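You operate a simulated robot arm through the tools that you are given. There is no shell and no other tool. Be economical: measure what you need, move in short steps, check, and stop when the job is done.

The job below is to be done with a simulated two-armed robot. You get a single attempt, and the scene is never put back.

Task
Put two of the bolts from the top of the wooden table on the upper shelf of the green bench. Press the zero key of the cable reel two times. Stack the heat sink marked "65" from the top of the grey bench on top of the heat sink marked "72". Open the drawer under the panel, take the green holed box on the top of the grey bench and put it away in the inside of the drawer under the panel, then shut the panel. Fetch the orange cover from the top of the grey bench and set it on the right shelf of the grey bench. Open the waste bin lid. The order is free.

Only the result counts: the job must be done as asked and must still hold three seconds after the hand-in. Knocking over, shifting, dropping, spilling or breaking anything else fails it. Lids that push on must go on centred and level and be pressed home; caps that screw on are set level and turned clockwise until they are tight.

Robot
Two 7-joint arms with fingered hands on one trunk, on a base that drives. Base frame: it is fixed to the floor where the robot stands at the start and does not move with it; the origin is under the middle of the robot, x ahead of it, y to its left, z up; the surface under the hand at the start is at about z = 0.8. Readings come in m, degrees, newtons and seconds.
The left shoulder is at the start at [0.139, 0.125, 1.179], the right one opposite. With the tool pointing down near the work surface each hand reaches from about 0.1 to 0.9 m from the robot's upright axis, wherever it stands, measured 20 degrees to its own side. Places, roughly: bolt (4x2x2 cm) [0.5, 0.5, 0.8]; bolt (4x3x3 cm) [0.5, -0.4, 0.8]; drawer under the panel [5.6, 2.4, 0.8]; green holed box [6, 0.25, 0.75]; heat sink [5.75, 0.5, 0.75]; inside of the drawer under the panel [5.6, 2.5, 0.7]; orange cover (9x6x5 cm) [5.9, 0.3, 0.8]; right shelf of the grey bench (52x25 cm) [5.58, 0.34, 1.28]; upper shelf of the green bench [2.4, 3, 1.2]; waste bin lid [0.4, 3.5, 0.5]; zero key of the cable reel [0, 3.4, 1]. Payload 3.7 kg a hand.
The tool frame of a hand sits at the grasp point between the pads (the TCP): z along the fingers, y along the line on which they close. The tips reach 0.025 m beyond it. The gripper opens to 0.088 m. The gripper's body begins 0.029 m behind the TCP. The gripper is a hand of 5 fingers: y runs from the thumb to the fingers, the wrist lies at [-0.013, -0.097, -0.162] in the tool frame, and closing takes about 1.5 s.
Orientation is told as [roll, pitch, yaw] about the base's x, y, z axes, in that order, counted from this pose: with the fingers straight down and the wrist toward the robot, the tool's x, y and z point along [0, 1, 0], [1, 0, 0] and [0, 0, -1] of the base frame.

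Tools
- The arms move only by the tool servo_tool. It takes "left_series", "right_series" or both (then of equal length, played together; a hand with none holds still); each is a list of rows, each a list of 7 numbers: the shift along the tool's x, y, z in m, then the turn, a rotation vector about the tool's x, y, z in degrees, then the gripper command, from -1 (shut) to 1 (fully open), values between in proportion. In form: [[x, y, z, ax, ay, az, claw], ...]. A call has 1 to 12 rows; each row is the pose to reach, as a shift and turn from the pose commanded when the call began, along the tool's axes at that moment. Each row takes 0.2 s and may step no farther than 0.05 m and 8.6 degrees from the row before; otherwise, or with a gripper value out of range, the whole call is refused. Where a pose cannot be reached the arm comes as near as it can. A force on the tool above 40 N (or 10 N above the force at the start of the call, whichever is more), or a blocked arm, ends the call early, and 0.2 s more pass. The fingers move at their own pace (about 0.045 m/s each) and stop on an object; they squeeze with about 27 N. The grip force told is the motor's: it shows also when the fingers shut on nothing. Time passes only in rows, and 0.2 s behind the last, so rows that repeat a pose let the fingers close. The reply holds the time, the measured pose of the TCP, the force on the tool along the base axes, the opening and the grip force, in the units named above and with some noise, with the torque about the TCP (base axes, N m) and any sound that the robot's microphone picked up.
- Cameras (640 x 400 px; columns grow to the right, rows downward): "scene" is now at [0.2354, 0.0038, 1.3097]; the picture's right is [0.05, -1.00, 0.00], its down [-0.69, -0.04, -0.73] and it looks along [0.73, 0.04, -0.69] (base axes); focal length 260 px, centre (320, 200). "left" rides on the left gripper at [-0.059, -0.079, -0.105] in its tool frame; the picture's right is [-0.73, -0.32, 0.61], its down [0.62, -0.68, 0.38] and it looks along [0.29, 0.66, 0.70] (tool axes); focal length 234 px, centre (320, 200). "right" rides on the right gripper at [0.059, -0.079, -0.105] in its tool frame; the picture's right is [-0.73, 0.32, -0.61], its down [-0.62, -0.68, 0.38] and it looks along [-0.29, 0.66, 0.70] (tool axes); focal length 234 px, centre (320, 200). There is no depth. A picture from a camera that has moved, and an enlarged one, comes with that camera's place and axes in the base frame and with its lens.
- camera(camera): a new picture of that camera. It takes no simulated time.
- lift_body(by): slides the trunk up (or, below 0, down) by that many m; the arms and the scene camera ride with it, the base frame stays. It gives what a move gives, with no picture.
- base_move(legs): drives the robot by 1 to 6 legs, each [ahead, left, turn to the left] in m, m and degrees, along the robot's own axes; the way and the turn of a leg run together, so that a leg with both is an arc; at most 1.5 m and 180 degrees a leg. The arms and the cameras ride along, it lands a little off, and it stops where it bumps. It gives what a move gives.
- preshape(shape, hand): the hand has 5 fingers and takes this shape, open, in about a second: jaw (thumb against the fingers, like two jaws); tri (thumb and two fingers); tip (a fingertip pinch); poke (one finger out to press); point (the index stretched); flat (the hand flat); cup (the hand cupped); fist (a fist). The gripper value then closes the fingers along that shape, each until it touches; the sizes above hold for jaw. It gives what a move gives, with no picture.
- turn_head(pan, tilt): turns the head with the scene camera to pan (to the left, within 80 degrees either way) and tilt (down, from -29 to 69), counted from straight ahead of the robot. It gives what a move gives.
- inspect(camera, box): a new picture of the part [left, top, right, bottom] of that camera's present view, enlarged. It takes no simulated time.
- job_done(): hands the job in; it is judged then, once.

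Go step by step. Nothing tells you exact positions but the pictures and the camera data: compare them with the known pose of the tool, close in by small moves and look again before you grip or let go. The budget is 207 turns and 210 pictures, counting those below and the enlarged ones. Unless the task says otherwise, let go and move clear before handing in.

The tools are called after "Request:" by a JSON object that holds its "method" and its "body". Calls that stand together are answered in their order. servo_tool: Moves the arms, as the interface text tells. Its arguments: {"type":"object","properties":{"left_series":{"type":"array"},"right_series":{"type":"array"}},"required":[]} The other tools are called the same way: lift_body (by) slides the trunk up or down; preshape (shape, hand) gives the hand a shape; base_move (legs) drives the base; turn_head (pan, tilt) turns the head that bears the scene camera; camera (camera) takes a picture; inspect (camera, box) takes an enlarged picture of a part of a camera's view; job_done () hands the job in.

At the start:

```text
t: 0.0
left_tool_pos: [0.5279, 0.2807, 1.1063]
left_orientation: [0.1, 0.0, 0.0]
left_contact_force: [0.6, 0.9, -0.4]
left_wrist_torque: [0.0, -0.02, 0.04]
left_gripper_width: 0.0877
left_grasp_force: 0.1
left_shape: jaw
right_tool_pos: [0.475, -0.0798, 1.0543]
right_orientation: [-0.1, 0.1, 0.0]
right_contact_force: [-0.7, 0.8, 0.1]
right_wrist_torque: [-0.01, 0.04, 0.01]
right_gripper_width: 0.0876
right_grasp_force: 0.0
right_shape: jaw
trunk travel left (down, up): [-0.2, 0.215]
robot x, y, heading: [-0.001, -0.0001, 0.0]
head pan, tilt: [3.1, 43.4]
```

scene: 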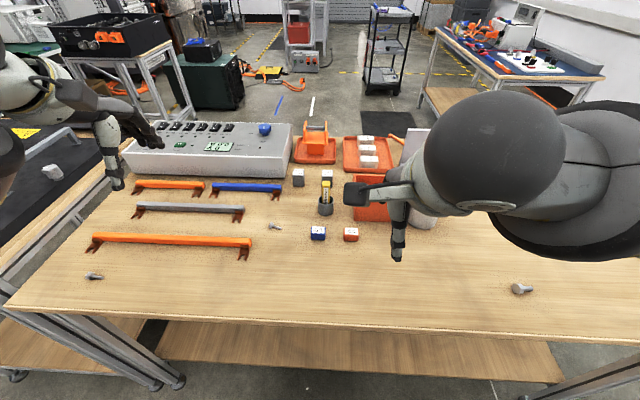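
right: 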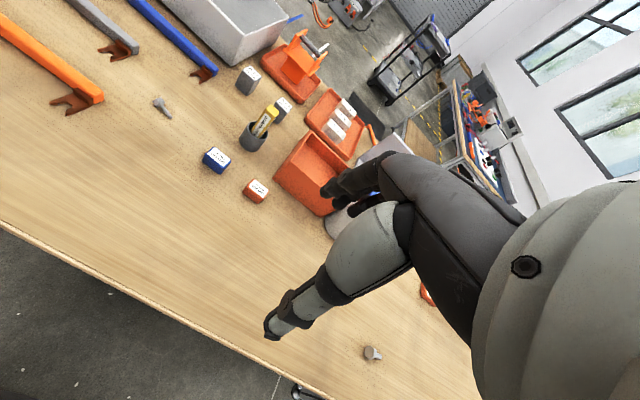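
left: 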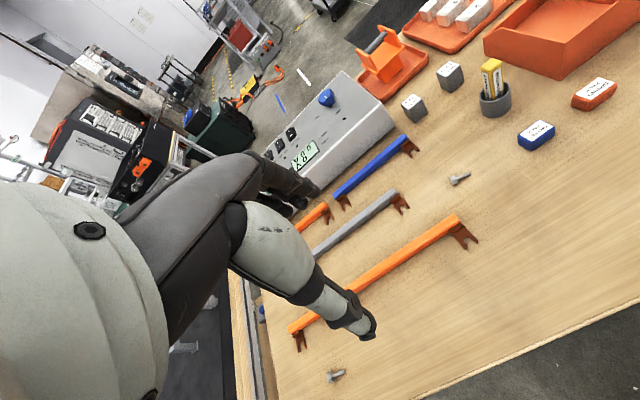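

I see the wooden table with three bolts: left (about [0.505, 0.50]), middle ([0.66, 0.14]) and right ([0.52, -0.39]). First I'll look closer at the outer two.

Request:
{"method": "inspect", "body": {"camera": "scene", "box": [55, 250, 135, 300]}}

Request:
{"method": "inspect", "body": {"camera": "scene", "box": [482, 263, 562, 313]}}

```text
8.00 times, centred on (95, 275) of scene
camera zoom: at [0.2354, 0.0038, 1.3097], right [0.05, -1.0, 0.0], down [-0.69, -0.04, -0.73], along [0.73, 0.04, -0.69], focal length 2077 px, centre (2120, -400)
```

zoom: 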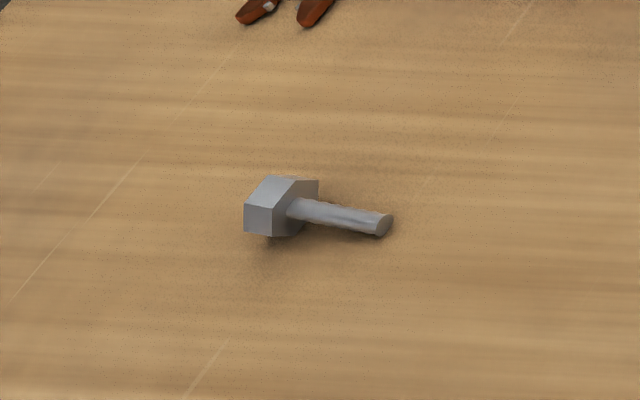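

```text
8.00 times, centred on (522, 288) of scene
camera zoom: at [0.2354, 0.0038, 1.3097], right [0.05, -1.0, 0.0], down [-0.69, -0.04, -0.73], along [0.73, 0.04, -0.69], focal length 2077 px, centre (-1296, -504)
```

zoom: 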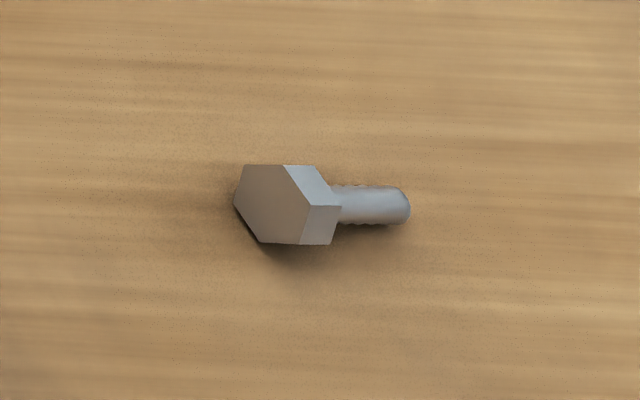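

Both bolts lie along y, so the hand's closing line (base x) already crosses them. I bring both hands above the outer bolts at once.

Request:
{"method": "servo_tool", "body": {"left_series": [[0.028, -0.003, 0.022, 0, 0, 0, 1], [0.056, -0.006, 0.044, 0, 0, 0, 1], [0.084, -0.01, 0.066, 0, 0, 0, 1], [0.112, -0.013, 0.088, 0, 0, 0, 1], [0.14, -0.016, 0.11, 0, 0, 0, 1], [0.168, -0.02, 0.132, 0, 0, 0, 1], [0.196, -0.023, 0.154, 0, 0, 0, 1], [0.223, -0.026, 0.176, 0, 0, 0, 1], [0.223, -0.026, 0.196, 0, 0, 0, 1]], "right_series": [[-0.039, 0.005, 0.015, 0, 0, 0, 1], [-0.078, 0.01, 0.03, 0, 0, 0, 1], [-0.117, 0.016, 0.046, 0, 0, 0, 1], [-0.156, 0.021, 0.062, 0, 0, 0, 1], [-0.195, 0.026, 0.078, 0, 0, 0, 1], [-0.234, 0.032, 0.094, 0, 0, 0, 1], [-0.273, 0.037, 0.11, 0, 0, 0, 1], [-0.309, 0.042, 0.124, 0, 0, 0, 1], [-0.309, 0.042, 0.144, 0, 0, 0, 1]]}}

Request:
{"method": "camera", "body": {"camera": "left"}}

Request:
{"method": "camera", "body": {"camera": "right"}}

Request:
{"method": "camera", "body": {"camera": "scene"}}

```text
t: 2.0
left_tool_pos: [0.5027, 0.5036, 0.9096]
left_orientation: [0.0, 0.0, 0.0]
left_contact_force: [0.5, 0.0, 0.5]
left_wrist_torque: [0.02, -0.02, 0.0]
left_gripper_width: 0.0876
left_grasp_force: 0.1
left_shape: jaw
right_tool_pos: [0.5182, -0.3905, 0.9106]
right_orientation: [0.1, 0.0, 0.0]
right_contact_force: [0.5, 0.6, -0.4]
right_wrist_torque: [0.01, -0.01, 0.0]
right_gripper_width: 0.0877
right_grasp_force: 0.0
right_shape: jaw
right hand out of reach, approached as far as the arm can: row 1, 2
trunk travel left (down, up): [-0.2, 0.215]
robot x, y, heading: [-0.0002, 0.0038, 0.2]
head pan, tilt: [3.1, 43.4]
```

```text
204 pictures are left
camera left: at [0.4223, 0.4445, 1.0133], right [-0.32, -0.73, -0.61], down [-0.68, 0.62, -0.38], along [0.66, 0.29, -0.7], focal length 234 px, centre (320, 200)
```

left: 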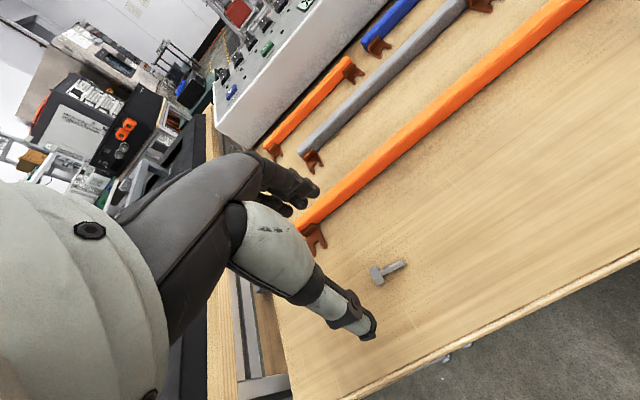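

```text
203 pictures are left
camera right: at [0.4399, -0.3325, 1.0149], right [0.32, -0.73, 0.61], down [-0.68, -0.62, -0.38], along [0.66, -0.29, -0.7], focal length 234 px, centre (320, 200)
```

right: 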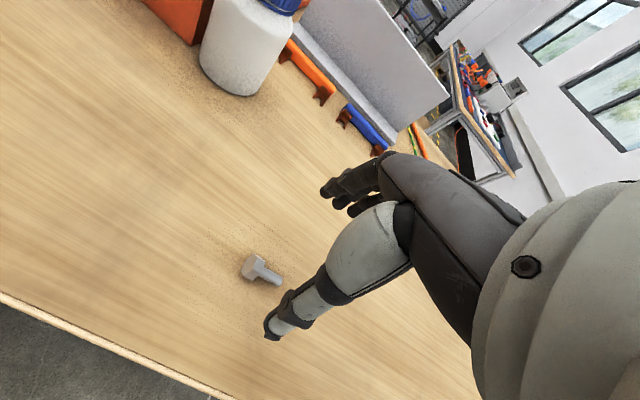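

```text
202 pictures are left
camera scene: at [0.2359, 0.0037, 1.3095], right [0.05, -1.0, 0.0], down [-0.69, -0.04, -0.73], along [0.73, 0.04, -0.69], focal length 260 px, centre (320, 200)
```

scene: 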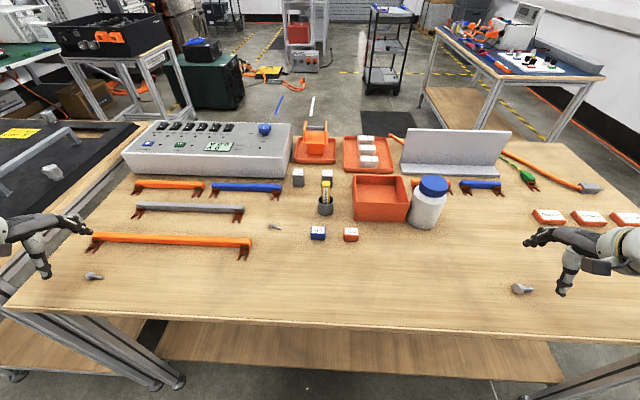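

Both bolts are right under the hands (left head about [0.499, 0.509], right head [0.516, -0.386]). I descend with half-open fingers to about z = 0.835.

Request:
{"method": "servo_tool", "body": {"left_series": [[0, -0.004, 0, 0, 0, 0, 0.2], [0, -0.004, 0.03, 0, 0, 0, 0.2], [0, -0.004, 0.055, 0, 0, 0, 0.2], [0, -0.004, 0.072, 0, 0, 0, 0.2], [0, -0.004, 0.075, 0, 0, 0, 0.2]], "right_series": [[-0.002, -0.001, 0, 0, 0, 0, 0.2], [-0.002, -0.001, 0.03, 0, 0, 0, 0.2], [-0.002, -0.001, 0.055, 0, 0, 0, 0.2], [-0.002, -0.001, 0.072, 0, 0, 0, 0.2], [-0.002, -0.001, 0.075, 0, 0, 0, 0.2]]}}

Request:
{"method": "camera", "body": {"camera": "left"}}

Request:
{"method": "camera", "body": {"camera": "right"}}

Request:
{"method": "inspect", "body": {"camera": "scene", "box": [0, 200, 160, 300]}}

```text
t: 3.2
left_tool_pos: [0.4981, 0.5041, 0.8355]
left_orientation: [0.0, 0.1, 0.0]
left_contact_force: [0.1, -0.2, -0.5]
left_wrist_torque: [-0.02, 0.01, -0.01]
left_gripper_width: 0.0532
left_grasp_force: 0.2
left_shape: jaw
right_tool_pos: [0.5159, -0.3917, 0.8345]
right_orientation: [0.0, 0.0, 0.0]
right_contact_force: [0.0, 0.0, -0.7]
right_wrist_torque: [0.01, -0.01, 0.03]
right_gripper_width: 0.0534
right_grasp_force: 0.1
right_shape: jaw
trunk travel left (down, up): [-0.2, 0.215]
robot x, y, heading: [-0.0034, 0.0037, -0.3]
head pan, tilt: [3.1, 43.4]
```

```text
201 pictures are left
camera left: at [0.4177, 0.4443, 0.9396], right [-0.32, -0.73, -0.61], down [-0.68, 0.62, -0.38], along [0.66, 0.29, -0.7], focal length 234 px, centre (320, 200)
```

left: 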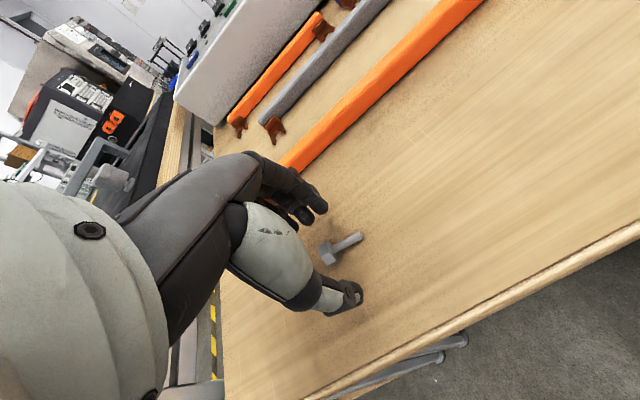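

```text
200 pictures are left
camera right: at [0.4373, -0.3337, 0.9391], right [0.32, -0.73, 0.61], down [-0.68, -0.62, -0.38], along [0.66, -0.29, -0.7], focal length 234 px, centre (320, 200)
```

right: 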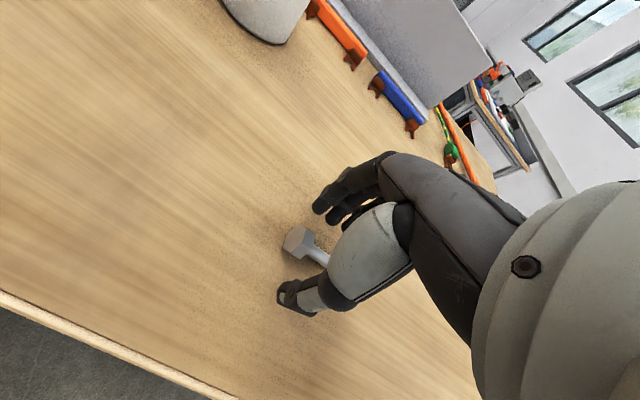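

```text
4.00 times, centred on (80, 250) of scene
camera zoom: at [0.2352, 0.0039, 1.3098], right [0.05, -1.0, 0.0], down [-0.69, -0.04, -0.73], along [0.73, 0.04, -0.69], focal length 1039 px, centre (1280, 0)
```

zoom: 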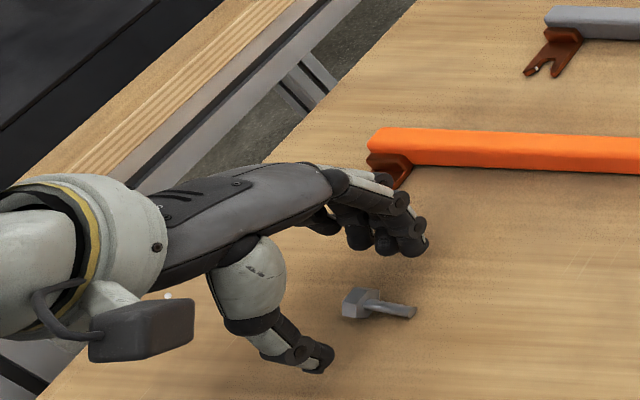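

The bolts are between finger and thumb tips on both hands. I lower a little more and close.

Request:
{"method": "servo_tool", "body": {"left_series": [[0, 0, 0.006, 0, 0, 0, 0.2], [0, 0, 0.006, 0, 0, 0, -1], [0, 0, 0.006, 0, 0, 0, -1], [0, 0, 0.006, 0, 0, 0, -1], [0, 0, 0.006, 0, 0, 0, -1], [0, 0, 0.006, 0, 0, 0, -1], [0, 0, 0.006, 0, 0, 0, -1]], "right_series": [[0, 0, 0.005, 0, 0, 0, 0.2], [0, 0, 0.005, 0, 0, 0, -1], [0, 0, 0.005, 0, 0, 0, -1], [0, 0, 0.005, 0, 0, 0, -1], [0, 0, 0.005, 0, 0, 0, -1], [0, 0, 0.005, 0, 0, 0, -1], [0, 0, 0.005, 0, 0, 0, -1]]}}

Request:
{"method": "camera", "body": {"camera": "left"}}

Request:
{"method": "camera", "body": {"camera": "right"}}

```text
t: 4.8
left_tool_pos: [0.4982, 0.5026, 0.8303]
left_orientation: [0.0, -0.1, 0.1]
left_contact_force: [-0.8, -0.6, 5.5]
left_wrist_torque: [-0.04, -0.01, 0.0]
left_gripper_width: 0.0
left_grasp_force: 26.7
left_shape: jaw
right_tool_pos: [0.5158, -0.3916, 0.831]
right_orientation: [0.1, -0.1, 0.1]
right_contact_force: [1.1, 0.8, 5.7]
right_wrist_torque: [-0.03, -0.02, 0.06]
right_gripper_width: 0.0133
right_grasp_force: 27.2
right_shape: jaw
trunk travel left (down, up): [-0.2, 0.215]
robot x, y, heading: [-0.0003, 0.0038, 0.3]
head pan, tilt: [3.1, 43.4]
```

```text
198 pictures are left
camera left: at [0.4177, 0.4442, 0.9348], right [-0.32, -0.73, -0.61], down [-0.68, 0.62, -0.38], along [0.66, 0.29, -0.69], focal length 234 px, centre (320, 200)
```

left: 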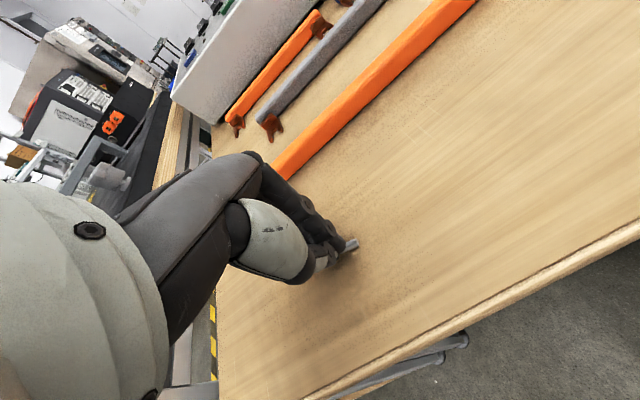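

```text
197 pictures are left
camera right: at [0.437, -0.3337, 0.9355], right [0.32, -0.73, 0.61], down [-0.68, -0.62, -0.39], along [0.66, -0.29, -0.69], focal length 234 px, centre (320, 200)
```

right: 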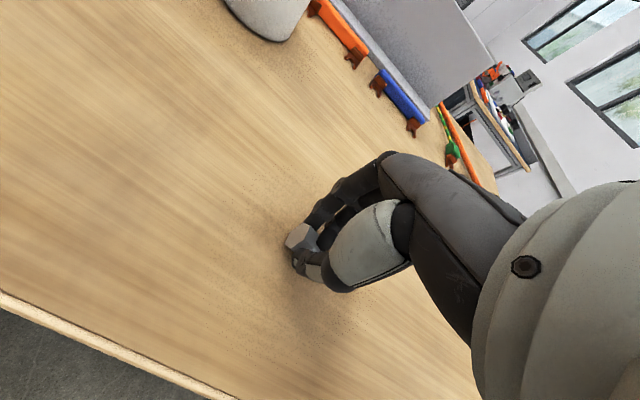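

The right hand holds its bolt; the left shows width 0 though the shaft appears between the fingers. I lift both gently and look.

Request:
{"method": "servo_tool", "body": {"left_series": [[0, 0, -0.02, 0, 0, 0, -1], [0, 0, -0.05, 0, 0, 0, -1], [0, 0, -0.08, 0, 0, 0, -1]], "right_series": [[0, 0, -0.02, 0, 0, 0, -1], [0, 0, -0.05, 0, 0, 0, -1], [0, 0, -0.08, 0, 0, 0, -1]]}}

Request:
{"method": "camera", "body": {"camera": "left"}}

Request:
{"method": "camera", "body": {"camera": "right"}}

Request:
{"method": "inspect", "body": {"camera": "scene", "box": [0, 200, 160, 300]}}

```text
t: 5.6
left_tool_pos: [0.4966, 0.5037, 0.9102]
left_orientation: [0.0, 0.0, 0.0]
left_contact_force: [0.6, 0.1, 0.1]
left_wrist_torque: [0.0, 0.02, -0.01]
left_gripper_width: 0.0002
left_grasp_force: 27.0
left_shape: jaw
right_tool_pos: [0.5147, -0.3923, 0.911]
right_orientation: [0.0, 0.0, 0.0]
right_contact_force: [0.2, -0.2, -1.0]
right_wrist_torque: [-0.02, 0.03, 0.04]
right_gripper_width: 0.0131
right_grasp_force: 26.4
right_shape: jaw
trunk travel left (down, up): [-0.2, 0.215]
robot x, y, heading: [-0.0011, -0.0001, 0.1]
head pan, tilt: [3.1, 43.4]
```

```text
196 pictures are left
camera left: at [0.4175, 0.4445, 1.0146], right [-0.32, -0.73, -0.61], down [-0.68, 0.62, -0.38], along [0.66, 0.29, -0.7], focal length 234 px, centre (320, 200)
```

left: 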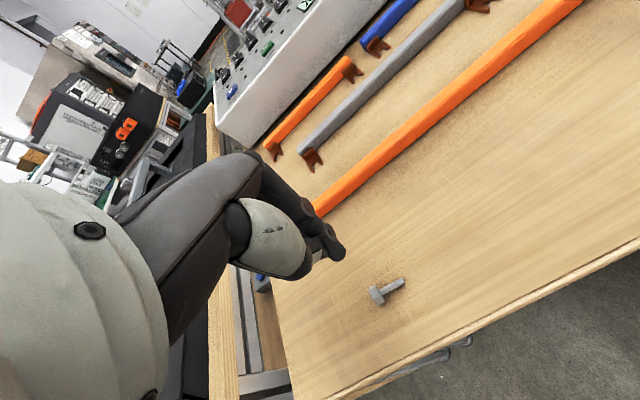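

```text
195 pictures are left
camera right: at [0.4359, -0.3343, 1.0149], right [0.32, -0.73, 0.61], down [-0.68, -0.62, -0.38], along [0.66, -0.29, -0.7], focal length 234 px, centre (320, 200)
```

right: 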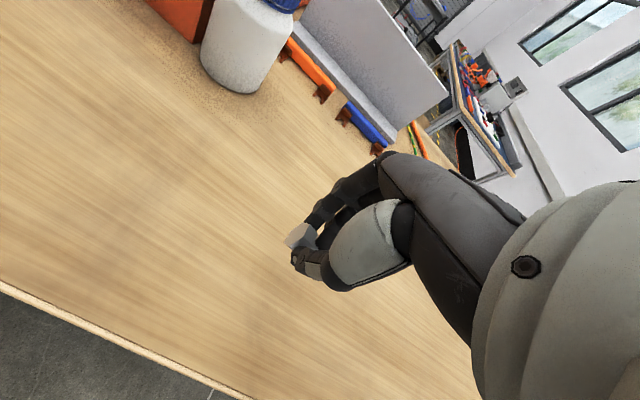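

```text
4.00 times, centred on (80, 250) of scene
camera zoom: at [0.2348, 0.004, 1.3099], right [0.05, -1.0, 0.0], down [-0.69, -0.04, -0.73], along [0.73, 0.04, -0.69], focal length 1039 px, centre (1280, 0)
```

zoom: 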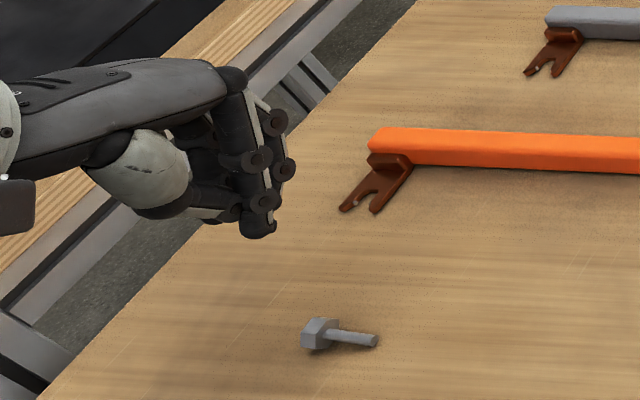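

The left bolt slipped out and now has its head at about [0.481, 0.519]. I go back over it, centred on the head and a little lower.

Request:
{"method": "servo_tool", "body": {"left_series": [[0.007, -0.008, 0, 0, 0, 0, 0.2], [0.014, -0.0155, 0, 0, 0, 0, 0.2], [0.014, -0.0155, 0.03, 0, 0, 0, 0.2], [0.014, -0.0155, 0.06, 0, 0, 0, 0.2], [0.014, -0.0155, 0.075, 0, 0, 0, 0.2], [0.014, -0.0155, 0.079, 0, 0, 0, 0.2]]}}

Request:
{"method": "camera", "body": {"camera": "left"}}

Request:
{"method": "inspect", "body": {"camera": "scene", "box": [0, 200, 160, 300]}}

```text
t: 7.0
left_tool_pos: [0.4829, 0.5164, 0.8295]
left_orientation: [0.0, 0.0, 0.0]
left_contact_force: [-0.3, -1.2, -0.5]
left_wrist_torque: [0.02, -0.02, -0.01]
left_gripper_width: 0.0527
left_grasp_force: 0.1
left_shape: jaw
right_tool_pos: [0.5145, -0.3927, 0.9095]
right_orientation: [0.0, 0.0, 0.0]
right_contact_force: [0.7, 0.1, -1.0]
right_wrist_torque: [0.0, -0.02, -0.04]
right_gripper_width: 0.0132
right_grasp_force: 26.9
right_shape: jaw
trunk travel left (down, up): [-0.2, 0.215]
robot x, y, heading: [0.0021, 0.0003, -0.3]
head pan, tilt: [3.1, 43.4]
```

```text
193 pictures are left
camera left: at [0.4026, 0.4578, 0.9343], right [-0.32, -0.73, -0.61], down [-0.68, 0.62, -0.38], along [0.66, 0.29, -0.7], focal length 234 px, centre (320, 200)
```

left: 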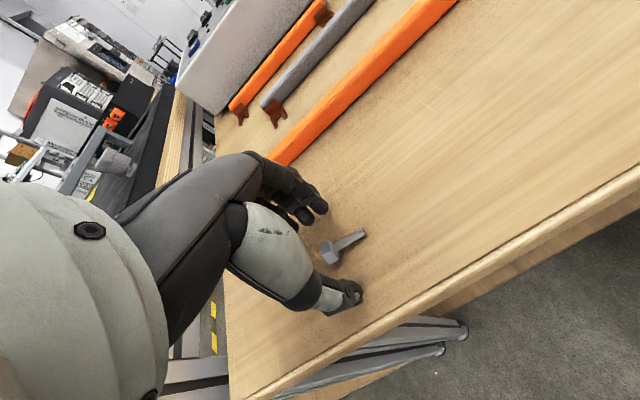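

```text
4.00 times, centred on (80, 250) of scene
camera zoom: at [0.2354, 0.0038, 1.3097], right [0.05, -1.0, 0.0], down [-0.69, -0.04, -0.73], along [0.73, 0.04, -0.69], focal length 1039 px, centre (1280, 0)
```

zoom: 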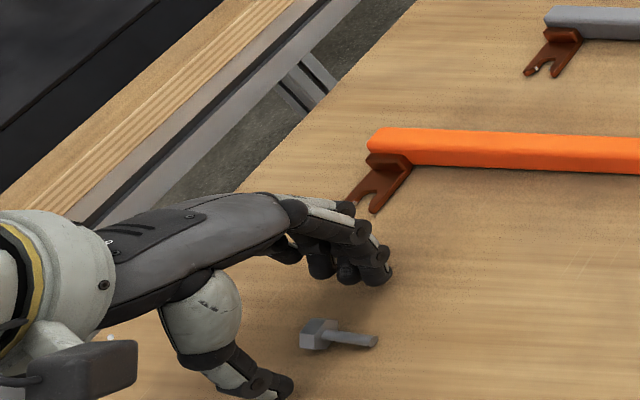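

The head is just slightly to the outside of centre, so I shift 4 mm outward, lower 3 mm and close.

Request:
{"method": "servo_tool", "body": {"left_series": [[0.004, 0, 0.003, 0, 0, 0, 0.2], [0.004, 0, 0.003, 0, 0, 0, -0.3], [0.004, 0, 0.003, 0, 0, 0, -0.5], [0.004, 0, 0.003, 0, 0, 0, -0.7], [0.004, 0, 0.003, 0, 0, 0, -0.9], [0.004, 0, 0.003, 0, 0, 0, -1], [0.004, 0, 0.003, 0, 0, 0, -1], [0.004, 0, 0.003, 0, 0, 0, -1]]}}

Request:
{"method": "camera", "body": {"camera": "left"}}

```text
t: 8.8
left_tool_pos: [0.4823, 0.5195, 0.8269]
left_orientation: [0.0, 0.1, 0.0]
left_contact_force: [-0.2, 0.0, 1.2]
left_wrist_torque: [0.0, -0.04, 0.03]
left_gripper_width: 0.0039
left_grasp_force: 26.9
left_shape: jaw
right_tool_pos: [0.5149, -0.3934, 0.91]
right_orientation: [0.0, 0.0, 0.0]
right_contact_force: [0.1, 0.9, 0.2]
right_wrist_torque: [0.04, -0.04, 0.01]
right_gripper_width: 0.0131
right_grasp_force: 27.0
right_shape: jaw
trunk travel left (down, up): [-0.2, 0.215]
robot x, y, heading: [-0.0008, 0.003, -0.1]
head pan, tilt: [3.1, 43.4]
```

```text
191 pictures are left
camera left: at [0.4024, 0.4618, 0.9317], right [-0.32, -0.73, -0.61], down [-0.68, 0.62, -0.38], along [0.66, 0.29, -0.7], focal length 234 px, centre (320, 200)
```

left: 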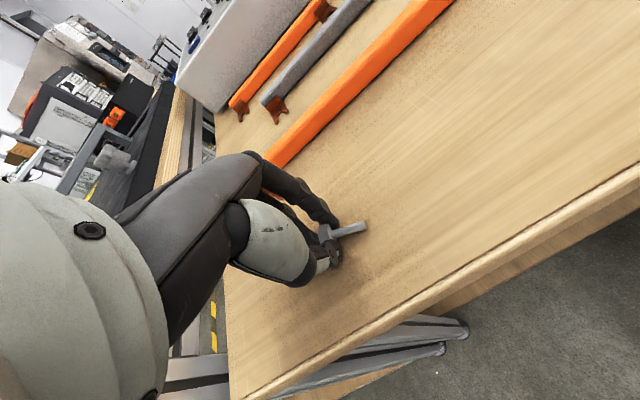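

Now the left width reads 4 mm with the bolt between the fingers. Lift and check.

Request:
{"method": "servo_tool", "body": {"left_series": [[0, 0, -0.02, 0, 0, 0, -1], [0, 0, -0.05, 0, 0, 0, -1], [0, 0, -0.09, 0, 0, 0, -1], [0, 0, -0.13, 0, 0, 0, -1]]}}

Request:
{"method": "camera", "body": {"camera": "left"}}

Request:
{"method": "camera", "body": {"camera": "scene"}}

```text
t: 9.8
left_tool_pos: [0.4823, 0.5217, 0.9587]
left_orientation: [-0.1, 0.1, 0.0]
left_contact_force: [0.1, -0.1, -1.4]
left_wrist_torque: [0.01, -0.02, -0.01]
left_gripper_width: 0.0038
left_grasp_force: 27.1
left_shape: jaw
right_tool_pos: [0.5145, -0.3929, 0.91]
right_orientation: [0.0, 0.1, 0.0]
right_contact_force: [-0.5, -0.6, 0.1]
right_wrist_torque: [0.0, -0.05, 0.02]
right_gripper_width: 0.0129
right_grasp_force: 26.9
right_shape: jaw
trunk travel left (down, up): [-0.2, 0.215]
robot x, y, heading: [0.0009, 0.0007, -0.2]
head pan, tilt: [3.1, 43.4]
```

```text
190 pictures are left
camera left: at [0.4036, 0.4625, 1.0634], right [-0.32, -0.73, -0.61], down [-0.68, 0.62, -0.38], along [0.66, 0.29, -0.7], focal length 234 px, centre (320, 200)
```

left: 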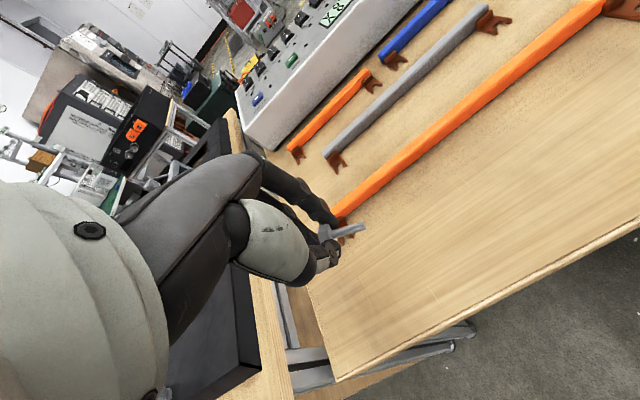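

```text
189 pictures are left
camera scene: at [0.2353, 0.0036, 1.3097], right [0.05, -1.0, 0.0], down [-0.69, -0.04, -0.73], along [0.73, 0.04, -0.69], focal length 260 px, centre (320, 200)
```

scene: 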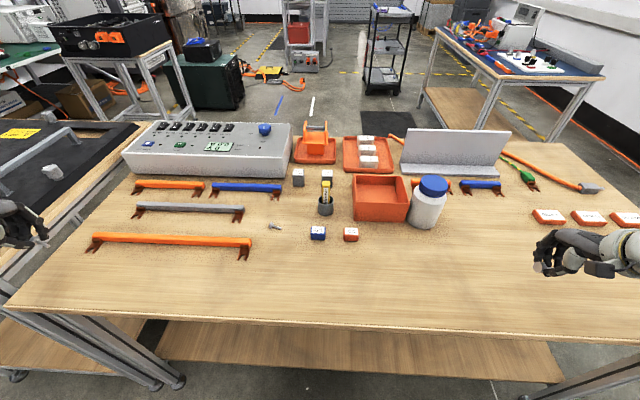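

Both bolts are held clear of the table. I tuck the hands up and in, then look round to plan the drive.

Request:
{"method": "servo_tool", "body": {"left_series": [[0, -0.02, -0.04, 0, 0, 0, -1], [-0.03, -0.04, -0.07, 0, 0, 0, -1], [-0.07, -0.06, -0.09, 0, 0, 0, -1], [-0.11, -0.07, -0.11, 0, 0, 0, -1], [-0.15, -0.08, -0.13, 0, 0, 0, -1], [-0.19, -0.08, -0.15, 0, 0, 0, -1], [-0.22, -0.08, -0.16, 0, 0, 0, -1]], "right_series": [[0, -0.02, -0.04, 0, 0, 0, -1], [0.02, -0.04, -0.07, 0, 0, 0, -1], [0.04, -0.06, -0.1, 0, 0, 0, -1], [0.06, -0.08, -0.13, 0, 0, 0, -1], [0.08, -0.09, -0.16, 0, 0, 0, -1], [0.1, -0.1, -0.19, 0, 0, 0, -1], [0.11, -0.11, -0.21, 0, 0, 0, -1]]}}

Request:
{"method": "turn_head", "body": {"pan": 70, "tilt": 15}}

Request:
{"method": "camera", "body": {"camera": "scene"}}

```text
t: 11.4
left_tool_pos: [0.4215, 0.3152, 1.1319]
left_orientation: [-0.1, 0.1, 0.1]
left_contact_force: [0.6, -0.9, 0.0]
left_wrist_torque: [0.03, 0.02, -0.01]
left_gripper_width: 0.0034
left_grasp_force: 27.1
left_shape: jaw
left hand out of reach, approached as far as the arm can: row 6, 7
right_tool_pos: [0.4321, -0.2961, 1.1375]
right_orientation: [-0.1, 0.1, 0.0]
right_contact_force: [-0.5, -0.5, -0.5]
right_wrist_torque: [0.0, 0.01, 0.01]
right_gripper_width: 0.0127
right_grasp_force: 27.5
right_shape: jaw
right hand out of reach, approached as far as the arm can: row 4, 5, 6, 7
trunk travel left (down, up): [-0.2, 0.215]
robot x, y, heading: [0.0019, 0.0005, 0.2]
head pan, tilt: [3.1, 43.4]
```

```text
t: 12.8
left_tool_pos: [0.4232, 0.3161, 1.1305]
left_orientation: [0.1, 0.1, 0.0]
left_contact_force: [-0.2, 1.3, -0.5]
left_wrist_torque: [0.0, 0.0, -0.01]
left_gripper_width: 0.0038
left_grasp_force: 27.4
left_shape: jaw
right_tool_pos: [0.432, -0.2961, 1.1371]
right_orientation: [-0.1, 0.1, 0.0]
right_contact_force: [0.4, 1.0, -0.2]
right_wrist_torque: [0.0, 0.02, -0.01]
right_gripper_width: 0.0126
right_grasp_force: 26.9
right_shape: jaw
trunk travel left (down, up): [-0.2, 0.215]
robot x, y, heading: [-0.0024, -0.0014, 0.1]
head pan, tilt: [70.0, 15.0]
```

```text
188 pictures are left
camera scene: at [0.185, 0.0871, 1.3542], right [0.94, -0.34, 0.0], down [-0.09, -0.24, -0.97], along [0.33, 0.91, -0.26], focal length 260 px, centre (320, 200)
```

scene: 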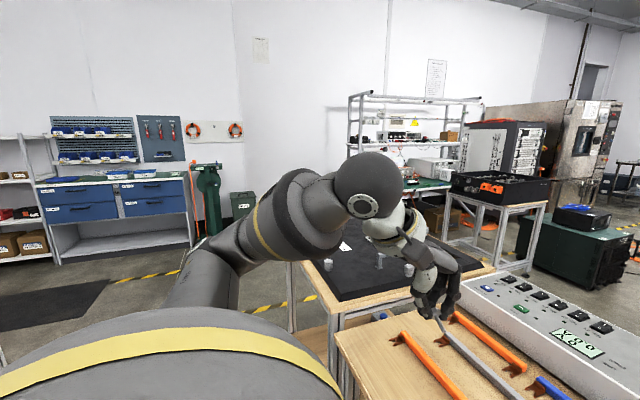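

The green bench with its shelves is ahead-left behind the black-mat table; the bin and reel stand along the far wall. I back off a bit, turn left and look.

Request:
{"method": "base_move", "body": {"legs": [[-0.35, 0, 0], [0, 0, 90]]}}

Request:
{"method": "turn_head", "body": {"pan": 0, "tilt": 20}}

Request:
{"method": "camera", "body": {"camera": "scene"}}

```text
t: 18.9
left_tool_pos: [-0.6666, 0.4288, 1.1318]
left_orientation: [0.0, 0.1, 89.2]
left_contact_force: [-1.0, -0.1, -0.6]
left_wrist_torque: [0.01, 0.0, 0.0]
left_gripper_width: 0.0038
left_grasp_force: 27.0
left_shape: jaw
right_tool_pos: [-0.0537, 0.4282, 1.1373]
right_orientation: [0.0, 0.1, 89.2]
right_contact_force: [0.4, -0.7, -0.2]
right_wrist_torque: [0.01, -0.03, 0.01]
right_gripper_width: 0.0127
right_grasp_force: 27.2
right_shape: jaw
trunk travel left (down, up): [-0.2, 0.215]
robot x, y, heading: [-0.3564, 0.0019, 89.0]
head pan, tilt: [70.0, 15.0]
```

```text
t: 20.3
left_tool_pos: [-0.6667, 0.4293, 1.1309]
left_orientation: [-0.1, 0.1, 89.3]
left_contact_force: [0.3, 0.0, -0.3]
left_wrist_torque: [0.0, -0.01, 0.0]
left_gripper_width: 0.0037
left_grasp_force: 27.5
left_shape: jaw
right_tool_pos: [-0.0544, 0.4285, 1.138]
right_orientation: [0.1, 0.1, 89.1]
right_contact_force: [-0.6, -0.6, 0.4]
right_wrist_torque: [0.0, -0.01, 0.04]
right_gripper_width: 0.0125
right_grasp_force: 27.1
right_shape: jaw
trunk travel left (down, up): [-0.2, 0.215]
robot x, y, heading: [-0.3559, 0.0011, 89.1]
head pan, tilt: [0.0, 20.0]
```

```text
187 pictures are left
camera scene: at [-0.3513, 0.2447, 1.3461], right [1.0, -0.01, 0.0], down [0.0, -0.34, -0.94], along [0.01, 0.94, -0.34], focal length 260 px, centre (320, 200)
```

scene: 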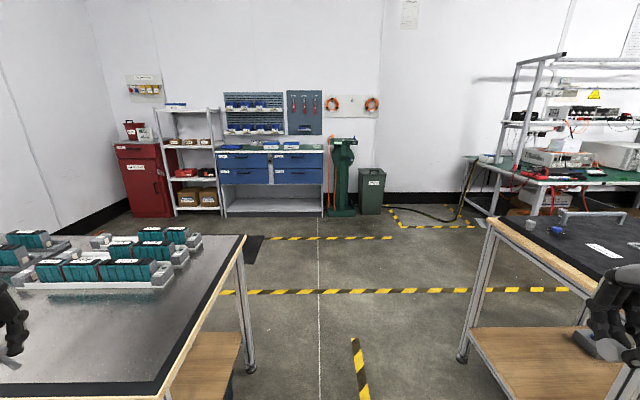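

The way ahead runs between two tables (x about -0.7 to 0.45). I drive up the middle and look right towards the green bench.

Request:
{"method": "base_move", "body": {"legs": [[0.6, -0.2, 1], [1.0, 0, 0]]}}

Request:
{"method": "turn_head", "body": {"pan": -55, "tilt": 20}}

Request:
{"method": "camera", "body": {"camera": "scene"}}

```text
t: 28.5
left_tool_pos: [-0.4556, 2.0005, 1.1317]
left_orientation: [0.0, 0.1, 89.5]
left_contact_force: [0.1, 0.1, -0.1]
left_wrist_torque: [-0.02, -0.01, -0.01]
left_gripper_width: 0.0034
left_grasp_force: 26.7
left_shape: jaw
right_tool_pos: [0.1551, 2.0054, 1.1367]
right_orientation: [0.1, 0.0, 89.5]
right_contact_force: [-0.7, -0.4, -0.4]
right_wrist_torque: [-0.02, 0.03, 0.01]
right_gripper_width: 0.0127
right_grasp_force: 27.2
right_shape: jaw
trunk travel left (down, up): [-0.2, 0.215]
robot x, y, heading: [-0.1446, 1.5754, 89.8]
head pan, tilt: [0.0, 20.0]
```

```text
t: 29.8
left_tool_pos: [-0.4553, 2.002, 1.132]
left_orientation: [0.0, 0.1, 89.5]
left_contact_force: [-0.4, 0.4, 0.0]
left_wrist_torque: [0.01, 0.01, 0.0]
left_gripper_width: 0.0037
left_grasp_force: 27.4
left_shape: jaw
right_tool_pos: [0.1568, 2.0061, 1.1369]
right_orientation: [-0.2, 0.1, 89.5]
right_contact_force: [-0.7, 0.1, -0.5]
right_wrist_torque: [0.01, -0.02, 0.0]
right_gripper_width: 0.013
right_grasp_force: 26.5
right_shape: jaw
trunk travel left (down, up): [-0.2, 0.215]
robot x, y, heading: [-0.1467, 1.5758, 89.5]
head pan, tilt: [-55.0, 20.0]
```

```text
186 pictures are left
camera scene: at [-0.0638, 1.7792, 1.3461], right [0.57, -0.82, 0.0], down [-0.28, -0.19, -0.94], along [0.77, 0.53, -0.34], focal length 260 px, centre (320, 200)
```

scene: 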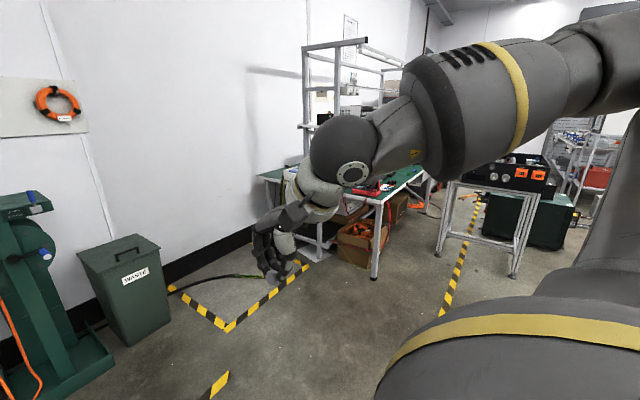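

The waste bin and reel are to my left; the green bench front edge is near y = 2.4 with a cart to its right at x > 2.35. I strafe right in front of the bench and look at the shelves.

Request:
{"method": "base_move", "body": {"legs": [[0.3, 0, 0], [0, -1.3, 0]]}}

Request:
{"method": "turn_head", "body": {"pan": -25, "tilt": 10}}

Request:
{"method": "camera", "body": {"camera": "scene"}}

```text
t: 42.9
left_tool_pos: [0.8333, 2.2922, 1.1326]
left_orientation: [0.0, 0.1, 89.9]
left_contact_force: [0.0, -0.5, 0.1]
left_wrist_torque: [0.03, 0.0, 0.03]
left_gripper_width: 0.0034
left_grasp_force: 26.5
left_shape: jaw
right_tool_pos: [1.4458, 2.3004, 1.1364]
right_orientation: [0.1, 0.1, 89.9]
right_contact_force: [-0.2, -0.4, 0.0]
right_wrist_torque: [-0.01, 0.02, -0.01]
right_gripper_width: 0.0129
right_grasp_force: 27.2
right_shape: jaw
trunk travel left (down, up): [-0.2, 0.215]
robot x, y, heading: [1.1492, 1.8671, 89.7]
head pan, tilt: [-55.0, 20.0]
```

```text
t: 43.9
left_tool_pos: [0.8343, 2.293, 1.1313]
left_orientation: [0.0, 0.2, 90.0]
left_contact_force: [0.0, 0.0, -0.2]
left_wrist_torque: [0.0, -0.02, 0.01]
left_gripper_width: 0.0034
left_grasp_force: 27.0
left_shape: jaw
right_tool_pos: [1.4462, 2.3016, 1.1377]
right_orientation: [0.0, 0.1, 89.9]
right_contact_force: [-0.7, 0.5, -0.1]
right_wrist_torque: [0.0, 0.01, 0.01]
right_gripper_width: 0.0129
right_grasp_force: 27.0
right_shape: jaw
trunk travel left (down, up): [-0.2, 0.215]
robot x, y, heading: [1.1486, 1.8682, 89.8]
head pan, tilt: [-25.0, 10.0]
```

```text
185 pictures are left
camera scene: at [1.1902, 2.1036, 1.3623], right [0.91, -0.42, 0.0], down [-0.07, -0.16, -0.98], along [0.42, 0.89, -0.17], focal length 260 px, centre (320, 200)
```

scene: 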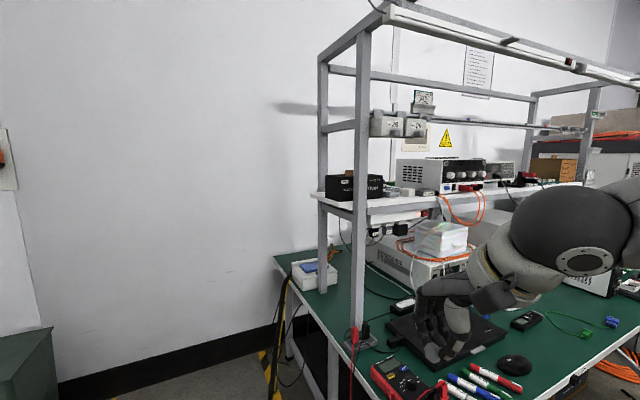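

The upper shelf is at eye height with several instruments on it. I raise the trunk to see free spots.

Request:
{"method": "lift_body", "body": {"by": 0.2}}

Request:
{"method": "base_move", "body": {"legs": [[0, -0.55, 0]]}}

Request:
{"method": "camera", "body": {"camera": "scene"}}

```text
t: 46.1
left_tool_pos: [0.8333, 2.2925, 1.3308]
left_orientation: [-0.1, 0.1, 89.9]
left_contact_force: [-0.1, -0.6, 0.1]
left_wrist_torque: [0.04, 0.0, -0.03]
left_gripper_width: 0.0038
left_grasp_force: 27.2
left_shape: jaw
right_tool_pos: [1.4449, 2.3013, 1.3361]
right_orientation: [0.1, 0.2, 89.9]
right_contact_force: [-0.3, -0.2, 0.0]
right_wrist_torque: [0.03, 0.03, -0.02]
right_gripper_width: 0.0127
right_grasp_force: 27.4
right_shape: jaw
trunk travel left (down, up): [-0.4, 0.015]
robot x, y, heading: [1.1474, 1.868, 90.1]
head pan, tilt: [-25.0, 10.0]
```

```text
t: 51.3
left_tool_pos: [1.3795, 2.2906, 1.3316]
left_orientation: [0.0, 0.1, 89.7]
left_contact_force: [-0.3, 0.0, -0.1]
left_wrist_torque: [-0.02, 0.02, -0.02]
left_gripper_width: 0.0036
left_grasp_force: 26.8
left_shape: jaw
right_tool_pos: [1.9929, 2.2976, 1.3357]
right_orientation: [0.1, 0.2, 89.7]
right_contact_force: [-0.4, -1.1, -0.4]
right_wrist_torque: [-0.02, 0.01, 0.03]
right_gripper_width: 0.0127
right_grasp_force: 27.4
right_shape: jaw
trunk travel left (down, up): [-0.4, 0.015]
robot x, y, heading: [1.691, 1.8649, 89.6]
head pan, tilt: [-25.0, 10.0]
```

```text
184 pictures are left
camera scene: at [1.7363, 1.9903, 1.5681], right [0.9, -0.43, 0.0], down [-0.07, -0.16, -0.98], along [0.42, 0.89, -0.17], focal length 260 px, centre (320, 200)
```

scene: 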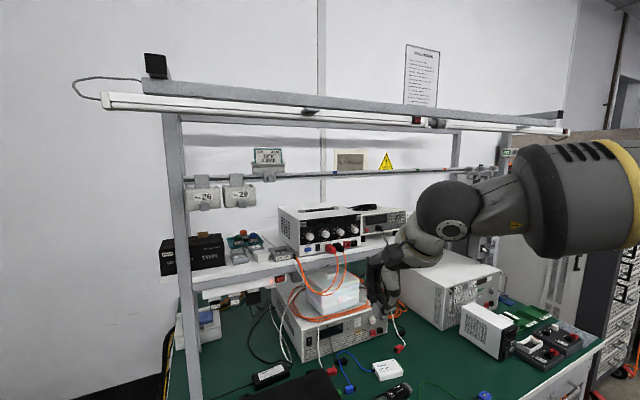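

Request:
{"method": "inspect", "body": {"camera": "scene", "box": [150, 190, 350, 315]}}

Request:
{"method": "turn_head", "body": {"pan": -15, "tilt": 25}}

Request:
{"method": "camera", "body": {"camera": "scene"}}

```text
3.20 times, centred on (250, 252) of scene
camera zoom: at [1.7363, 1.9903, 1.5681], right [0.9, -0.43, 0.0], down [-0.07, -0.16, -0.98], along [0.42, 0.89, -0.17], focal length 831 px, centre (544, 32)
```

zoom: 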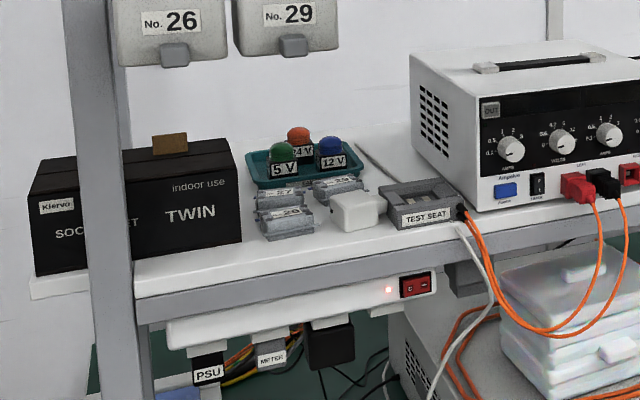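

```text
t: 52.1
left_tool_pos: [1.3812, 2.2915, 1.3312]
left_orientation: [0.0, 0.1, 89.8]
left_contact_force: [-0.9, 0.0, -0.4]
left_wrist_torque: [0.01, -0.01, 0.02]
left_gripper_width: 0.0035
left_grasp_force: 26.7
left_shape: jaw
right_tool_pos: [1.9929, 2.2988, 1.3367]
right_orientation: [0.0, 0.1, 89.6]
right_contact_force: [0.3, -0.7, -0.6]
right_wrist_torque: [-0.01, -0.02, -0.01]
right_gripper_width: 0.0128
right_grasp_force: 27.0
right_shape: jaw
trunk travel left (down, up): [-0.4, 0.015]
robot x, y, heading: [1.6923, 1.8703, 89.7]
head pan, tilt: [-15.0, 25.0]
```

```text
182 pictures are left
camera scene: at [1.7208, 1.9951, 1.5438], right [0.96, -0.26, 0.0], down [-0.11, -0.41, -0.91], along [0.24, 0.87, -0.42], focal length 260 px, centre (320, 200)
```

scene: 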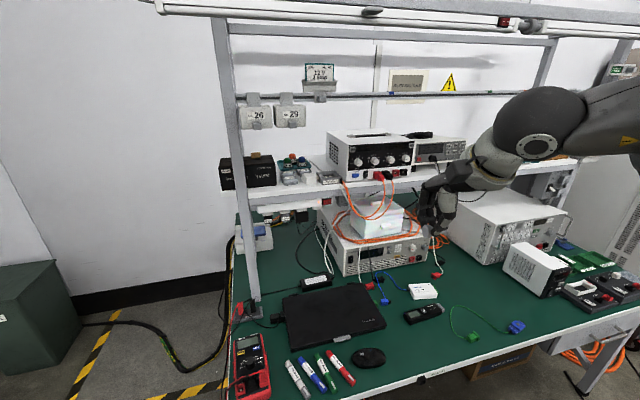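

The front strip of the shelf near the left end is free but narrow. I check the right part of the shelf with the right hand camera and the view beside the arm.

Request:
{"method": "camera", "body": {"camera": "right"}}

Request:
{"method": "turn_head", "body": {"pan": -50, "tilt": 25}}

Request:
{"method": "camera", "body": {"camera": "scene"}}

```text
181 pictures are left
camera right: at [1.9341, 2.219, 1.4416], right [0.73, 0.32, 0.61], down [0.62, -0.69, -0.38], along [0.29, 0.65, -0.7], focal length 234 px, centre (320, 200)
```

right: 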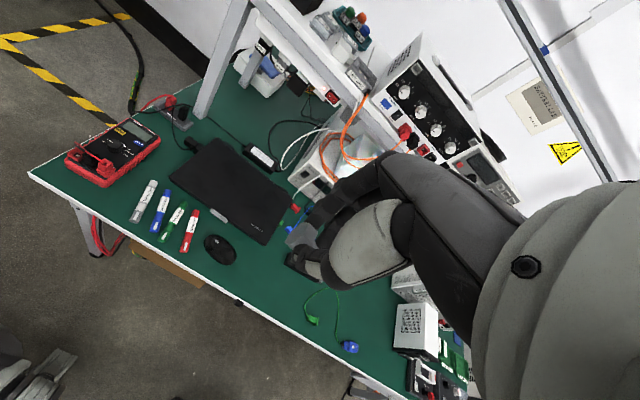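

```text
t: 53.1
left_tool_pos: [1.3813, 2.2924, 1.3312]
left_orientation: [0.0, 0.1, 89.7]
left_contact_force: [0.7, 0.4, -0.4]
left_wrist_torque: [0.03, 0.0, 0.02]
left_gripper_width: 0.0037
left_grasp_force: 27.3
left_shape: jaw
right_tool_pos: [1.994, 2.2977, 1.3367]
right_orientation: [0.0, 0.1, 89.6]
right_contact_force: [-0.8, 0.2, -0.2]
right_wrist_torque: [-0.03, -0.01, 0.01]
right_gripper_width: 0.0125
right_grasp_force: 27.4
right_shape: jaw
trunk travel left (down, up): [-0.4, 0.015]
robot x, y, heading: [1.6968, 1.8666, 89.6]
head pan, tilt: [-50.0, 25.0]
```

```text
180 pictures are left
camera scene: at [1.7673, 1.9652, 1.5438], right [0.64, -0.77, 0.0], down [-0.33, -0.27, -0.91], along [0.7, 0.58, -0.42], focal length 260 px, centre (320, 200)
```

scene: 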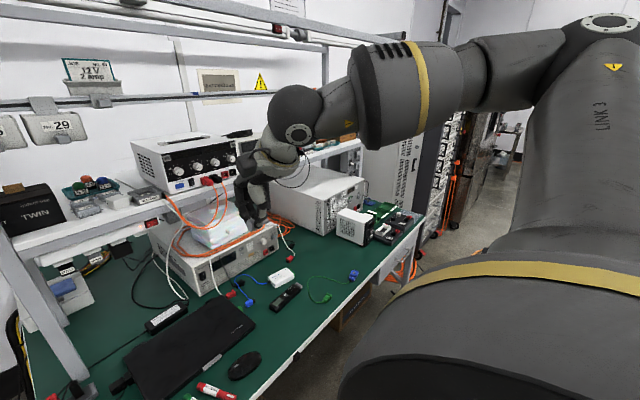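

The right end of the shelf is hidden by my arm. I turn the base right to see it between the arms.

Request:
{"method": "base_move", "body": {"legs": [[0, 0, -40]]}}

Request:
{"method": "turn_head", "body": {"pan": 0, "tilt": 15}}

Request:
{"method": "camera", "body": {"camera": "scene"}}

```text
t: 55.4
left_tool_pos: [1.7286, 2.3942, 1.3312]
left_orientation: [0.0, 0.2, 49.6]
left_contact_force: [0.2, -0.1, 0.5]
left_wrist_torque: [-0.03, 0.0, 0.03]
left_gripper_width: 0.0036
left_grasp_force: 26.9
left_shape: jaw
right_tool_pos: [2.2014, 2.0035, 1.3366]
right_orientation: [0.0, 0.1, 49.6]
right_contact_force: [0.0, 0.6, -0.4]
right_wrist_torque: [0.02, 0.02, 0.0]
right_gripper_width: 0.0128
right_grasp_force: 26.7
right_shape: jaw
trunk travel left (down, up): [-0.4, 0.015]
robot x, y, heading: [1.6945, 1.8658, 49.7]
head pan, tilt: [-50.0, 25.0]
```

```text
t: 56.6
left_tool_pos: [1.7272, 2.3931, 1.3314]
left_orientation: [0.0, 0.2, 49.6]
left_contact_force: [-0.1, 0.1, -0.2]
left_wrist_torque: [0.03, -0.01, -0.01]
left_gripper_width: 0.0038
left_grasp_force: 27.3
left_shape: jaw
right_tool_pos: [2.2009, 2.0047, 1.3363]
right_orientation: [0.0, 0.1, 49.6]
right_contact_force: [0.2, 0.2, 0.7]
right_wrist_torque: [-0.02, 0.01, -0.01]
right_gripper_width: 0.0127
right_grasp_force: 27.4
right_shape: jaw
trunk travel left (down, up): [-0.4, 0.015]
robot x, y, heading: [1.6916, 1.864, 49.4]
head pan, tilt: [0.0, 15.0]
```

```text
179 pictures are left
camera scene: at [1.7828, 1.9678, 1.56], right [0.76, -0.65, 0.0], down [-0.17, -0.2, -0.97], along [0.63, 0.73, -0.26], focal length 260 px, centre (320, 200)
```

scene: 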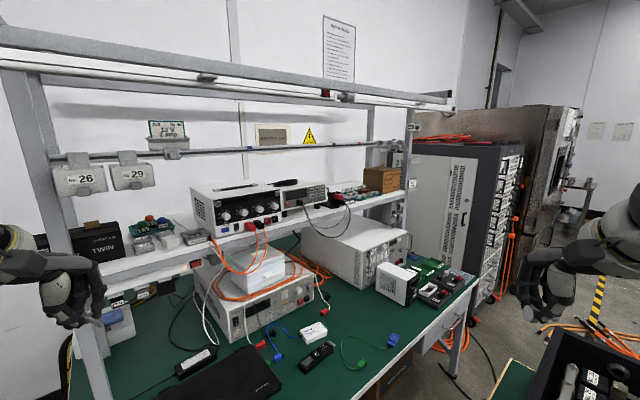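

Request:
{"method": "inspect", "body": {"camera": "scene", "box": [260, 150, 420, 250]}}

Request:
{"method": "inspect", "body": {"camera": "scene", "box": [60, 190, 220, 290]}}

```text
4.00 times, centred on (340, 200) of scene
camera zoom: at [1.7828, 1.9678, 1.56], right [0.76, -0.65, 0.0], down [-0.17, -0.2, -0.97], along [0.63, 0.73, -0.26], focal length 1039 px, centre (240, 200)
```

zoom: 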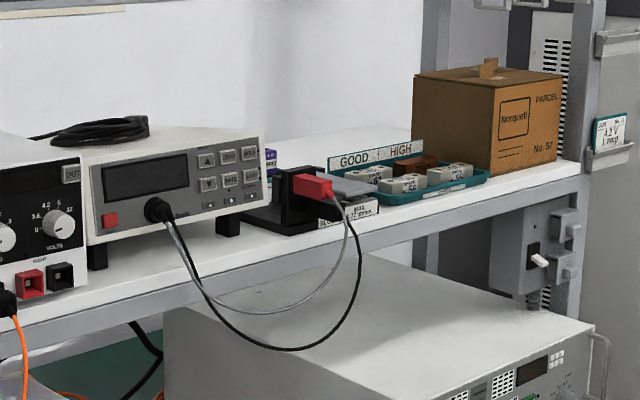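

```text
4.00 times, centred on (140, 240) of scene
camera zoom: at [1.7828, 1.9678, 1.56], right [0.76, -0.65, 0.0], down [-0.17, -0.2, -0.97], along [0.63, 0.73, -0.26], focal length 1039 px, centre (1040, 40)
```

zoom: 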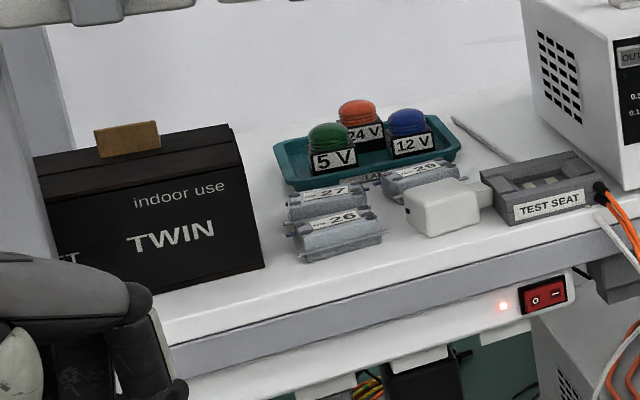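

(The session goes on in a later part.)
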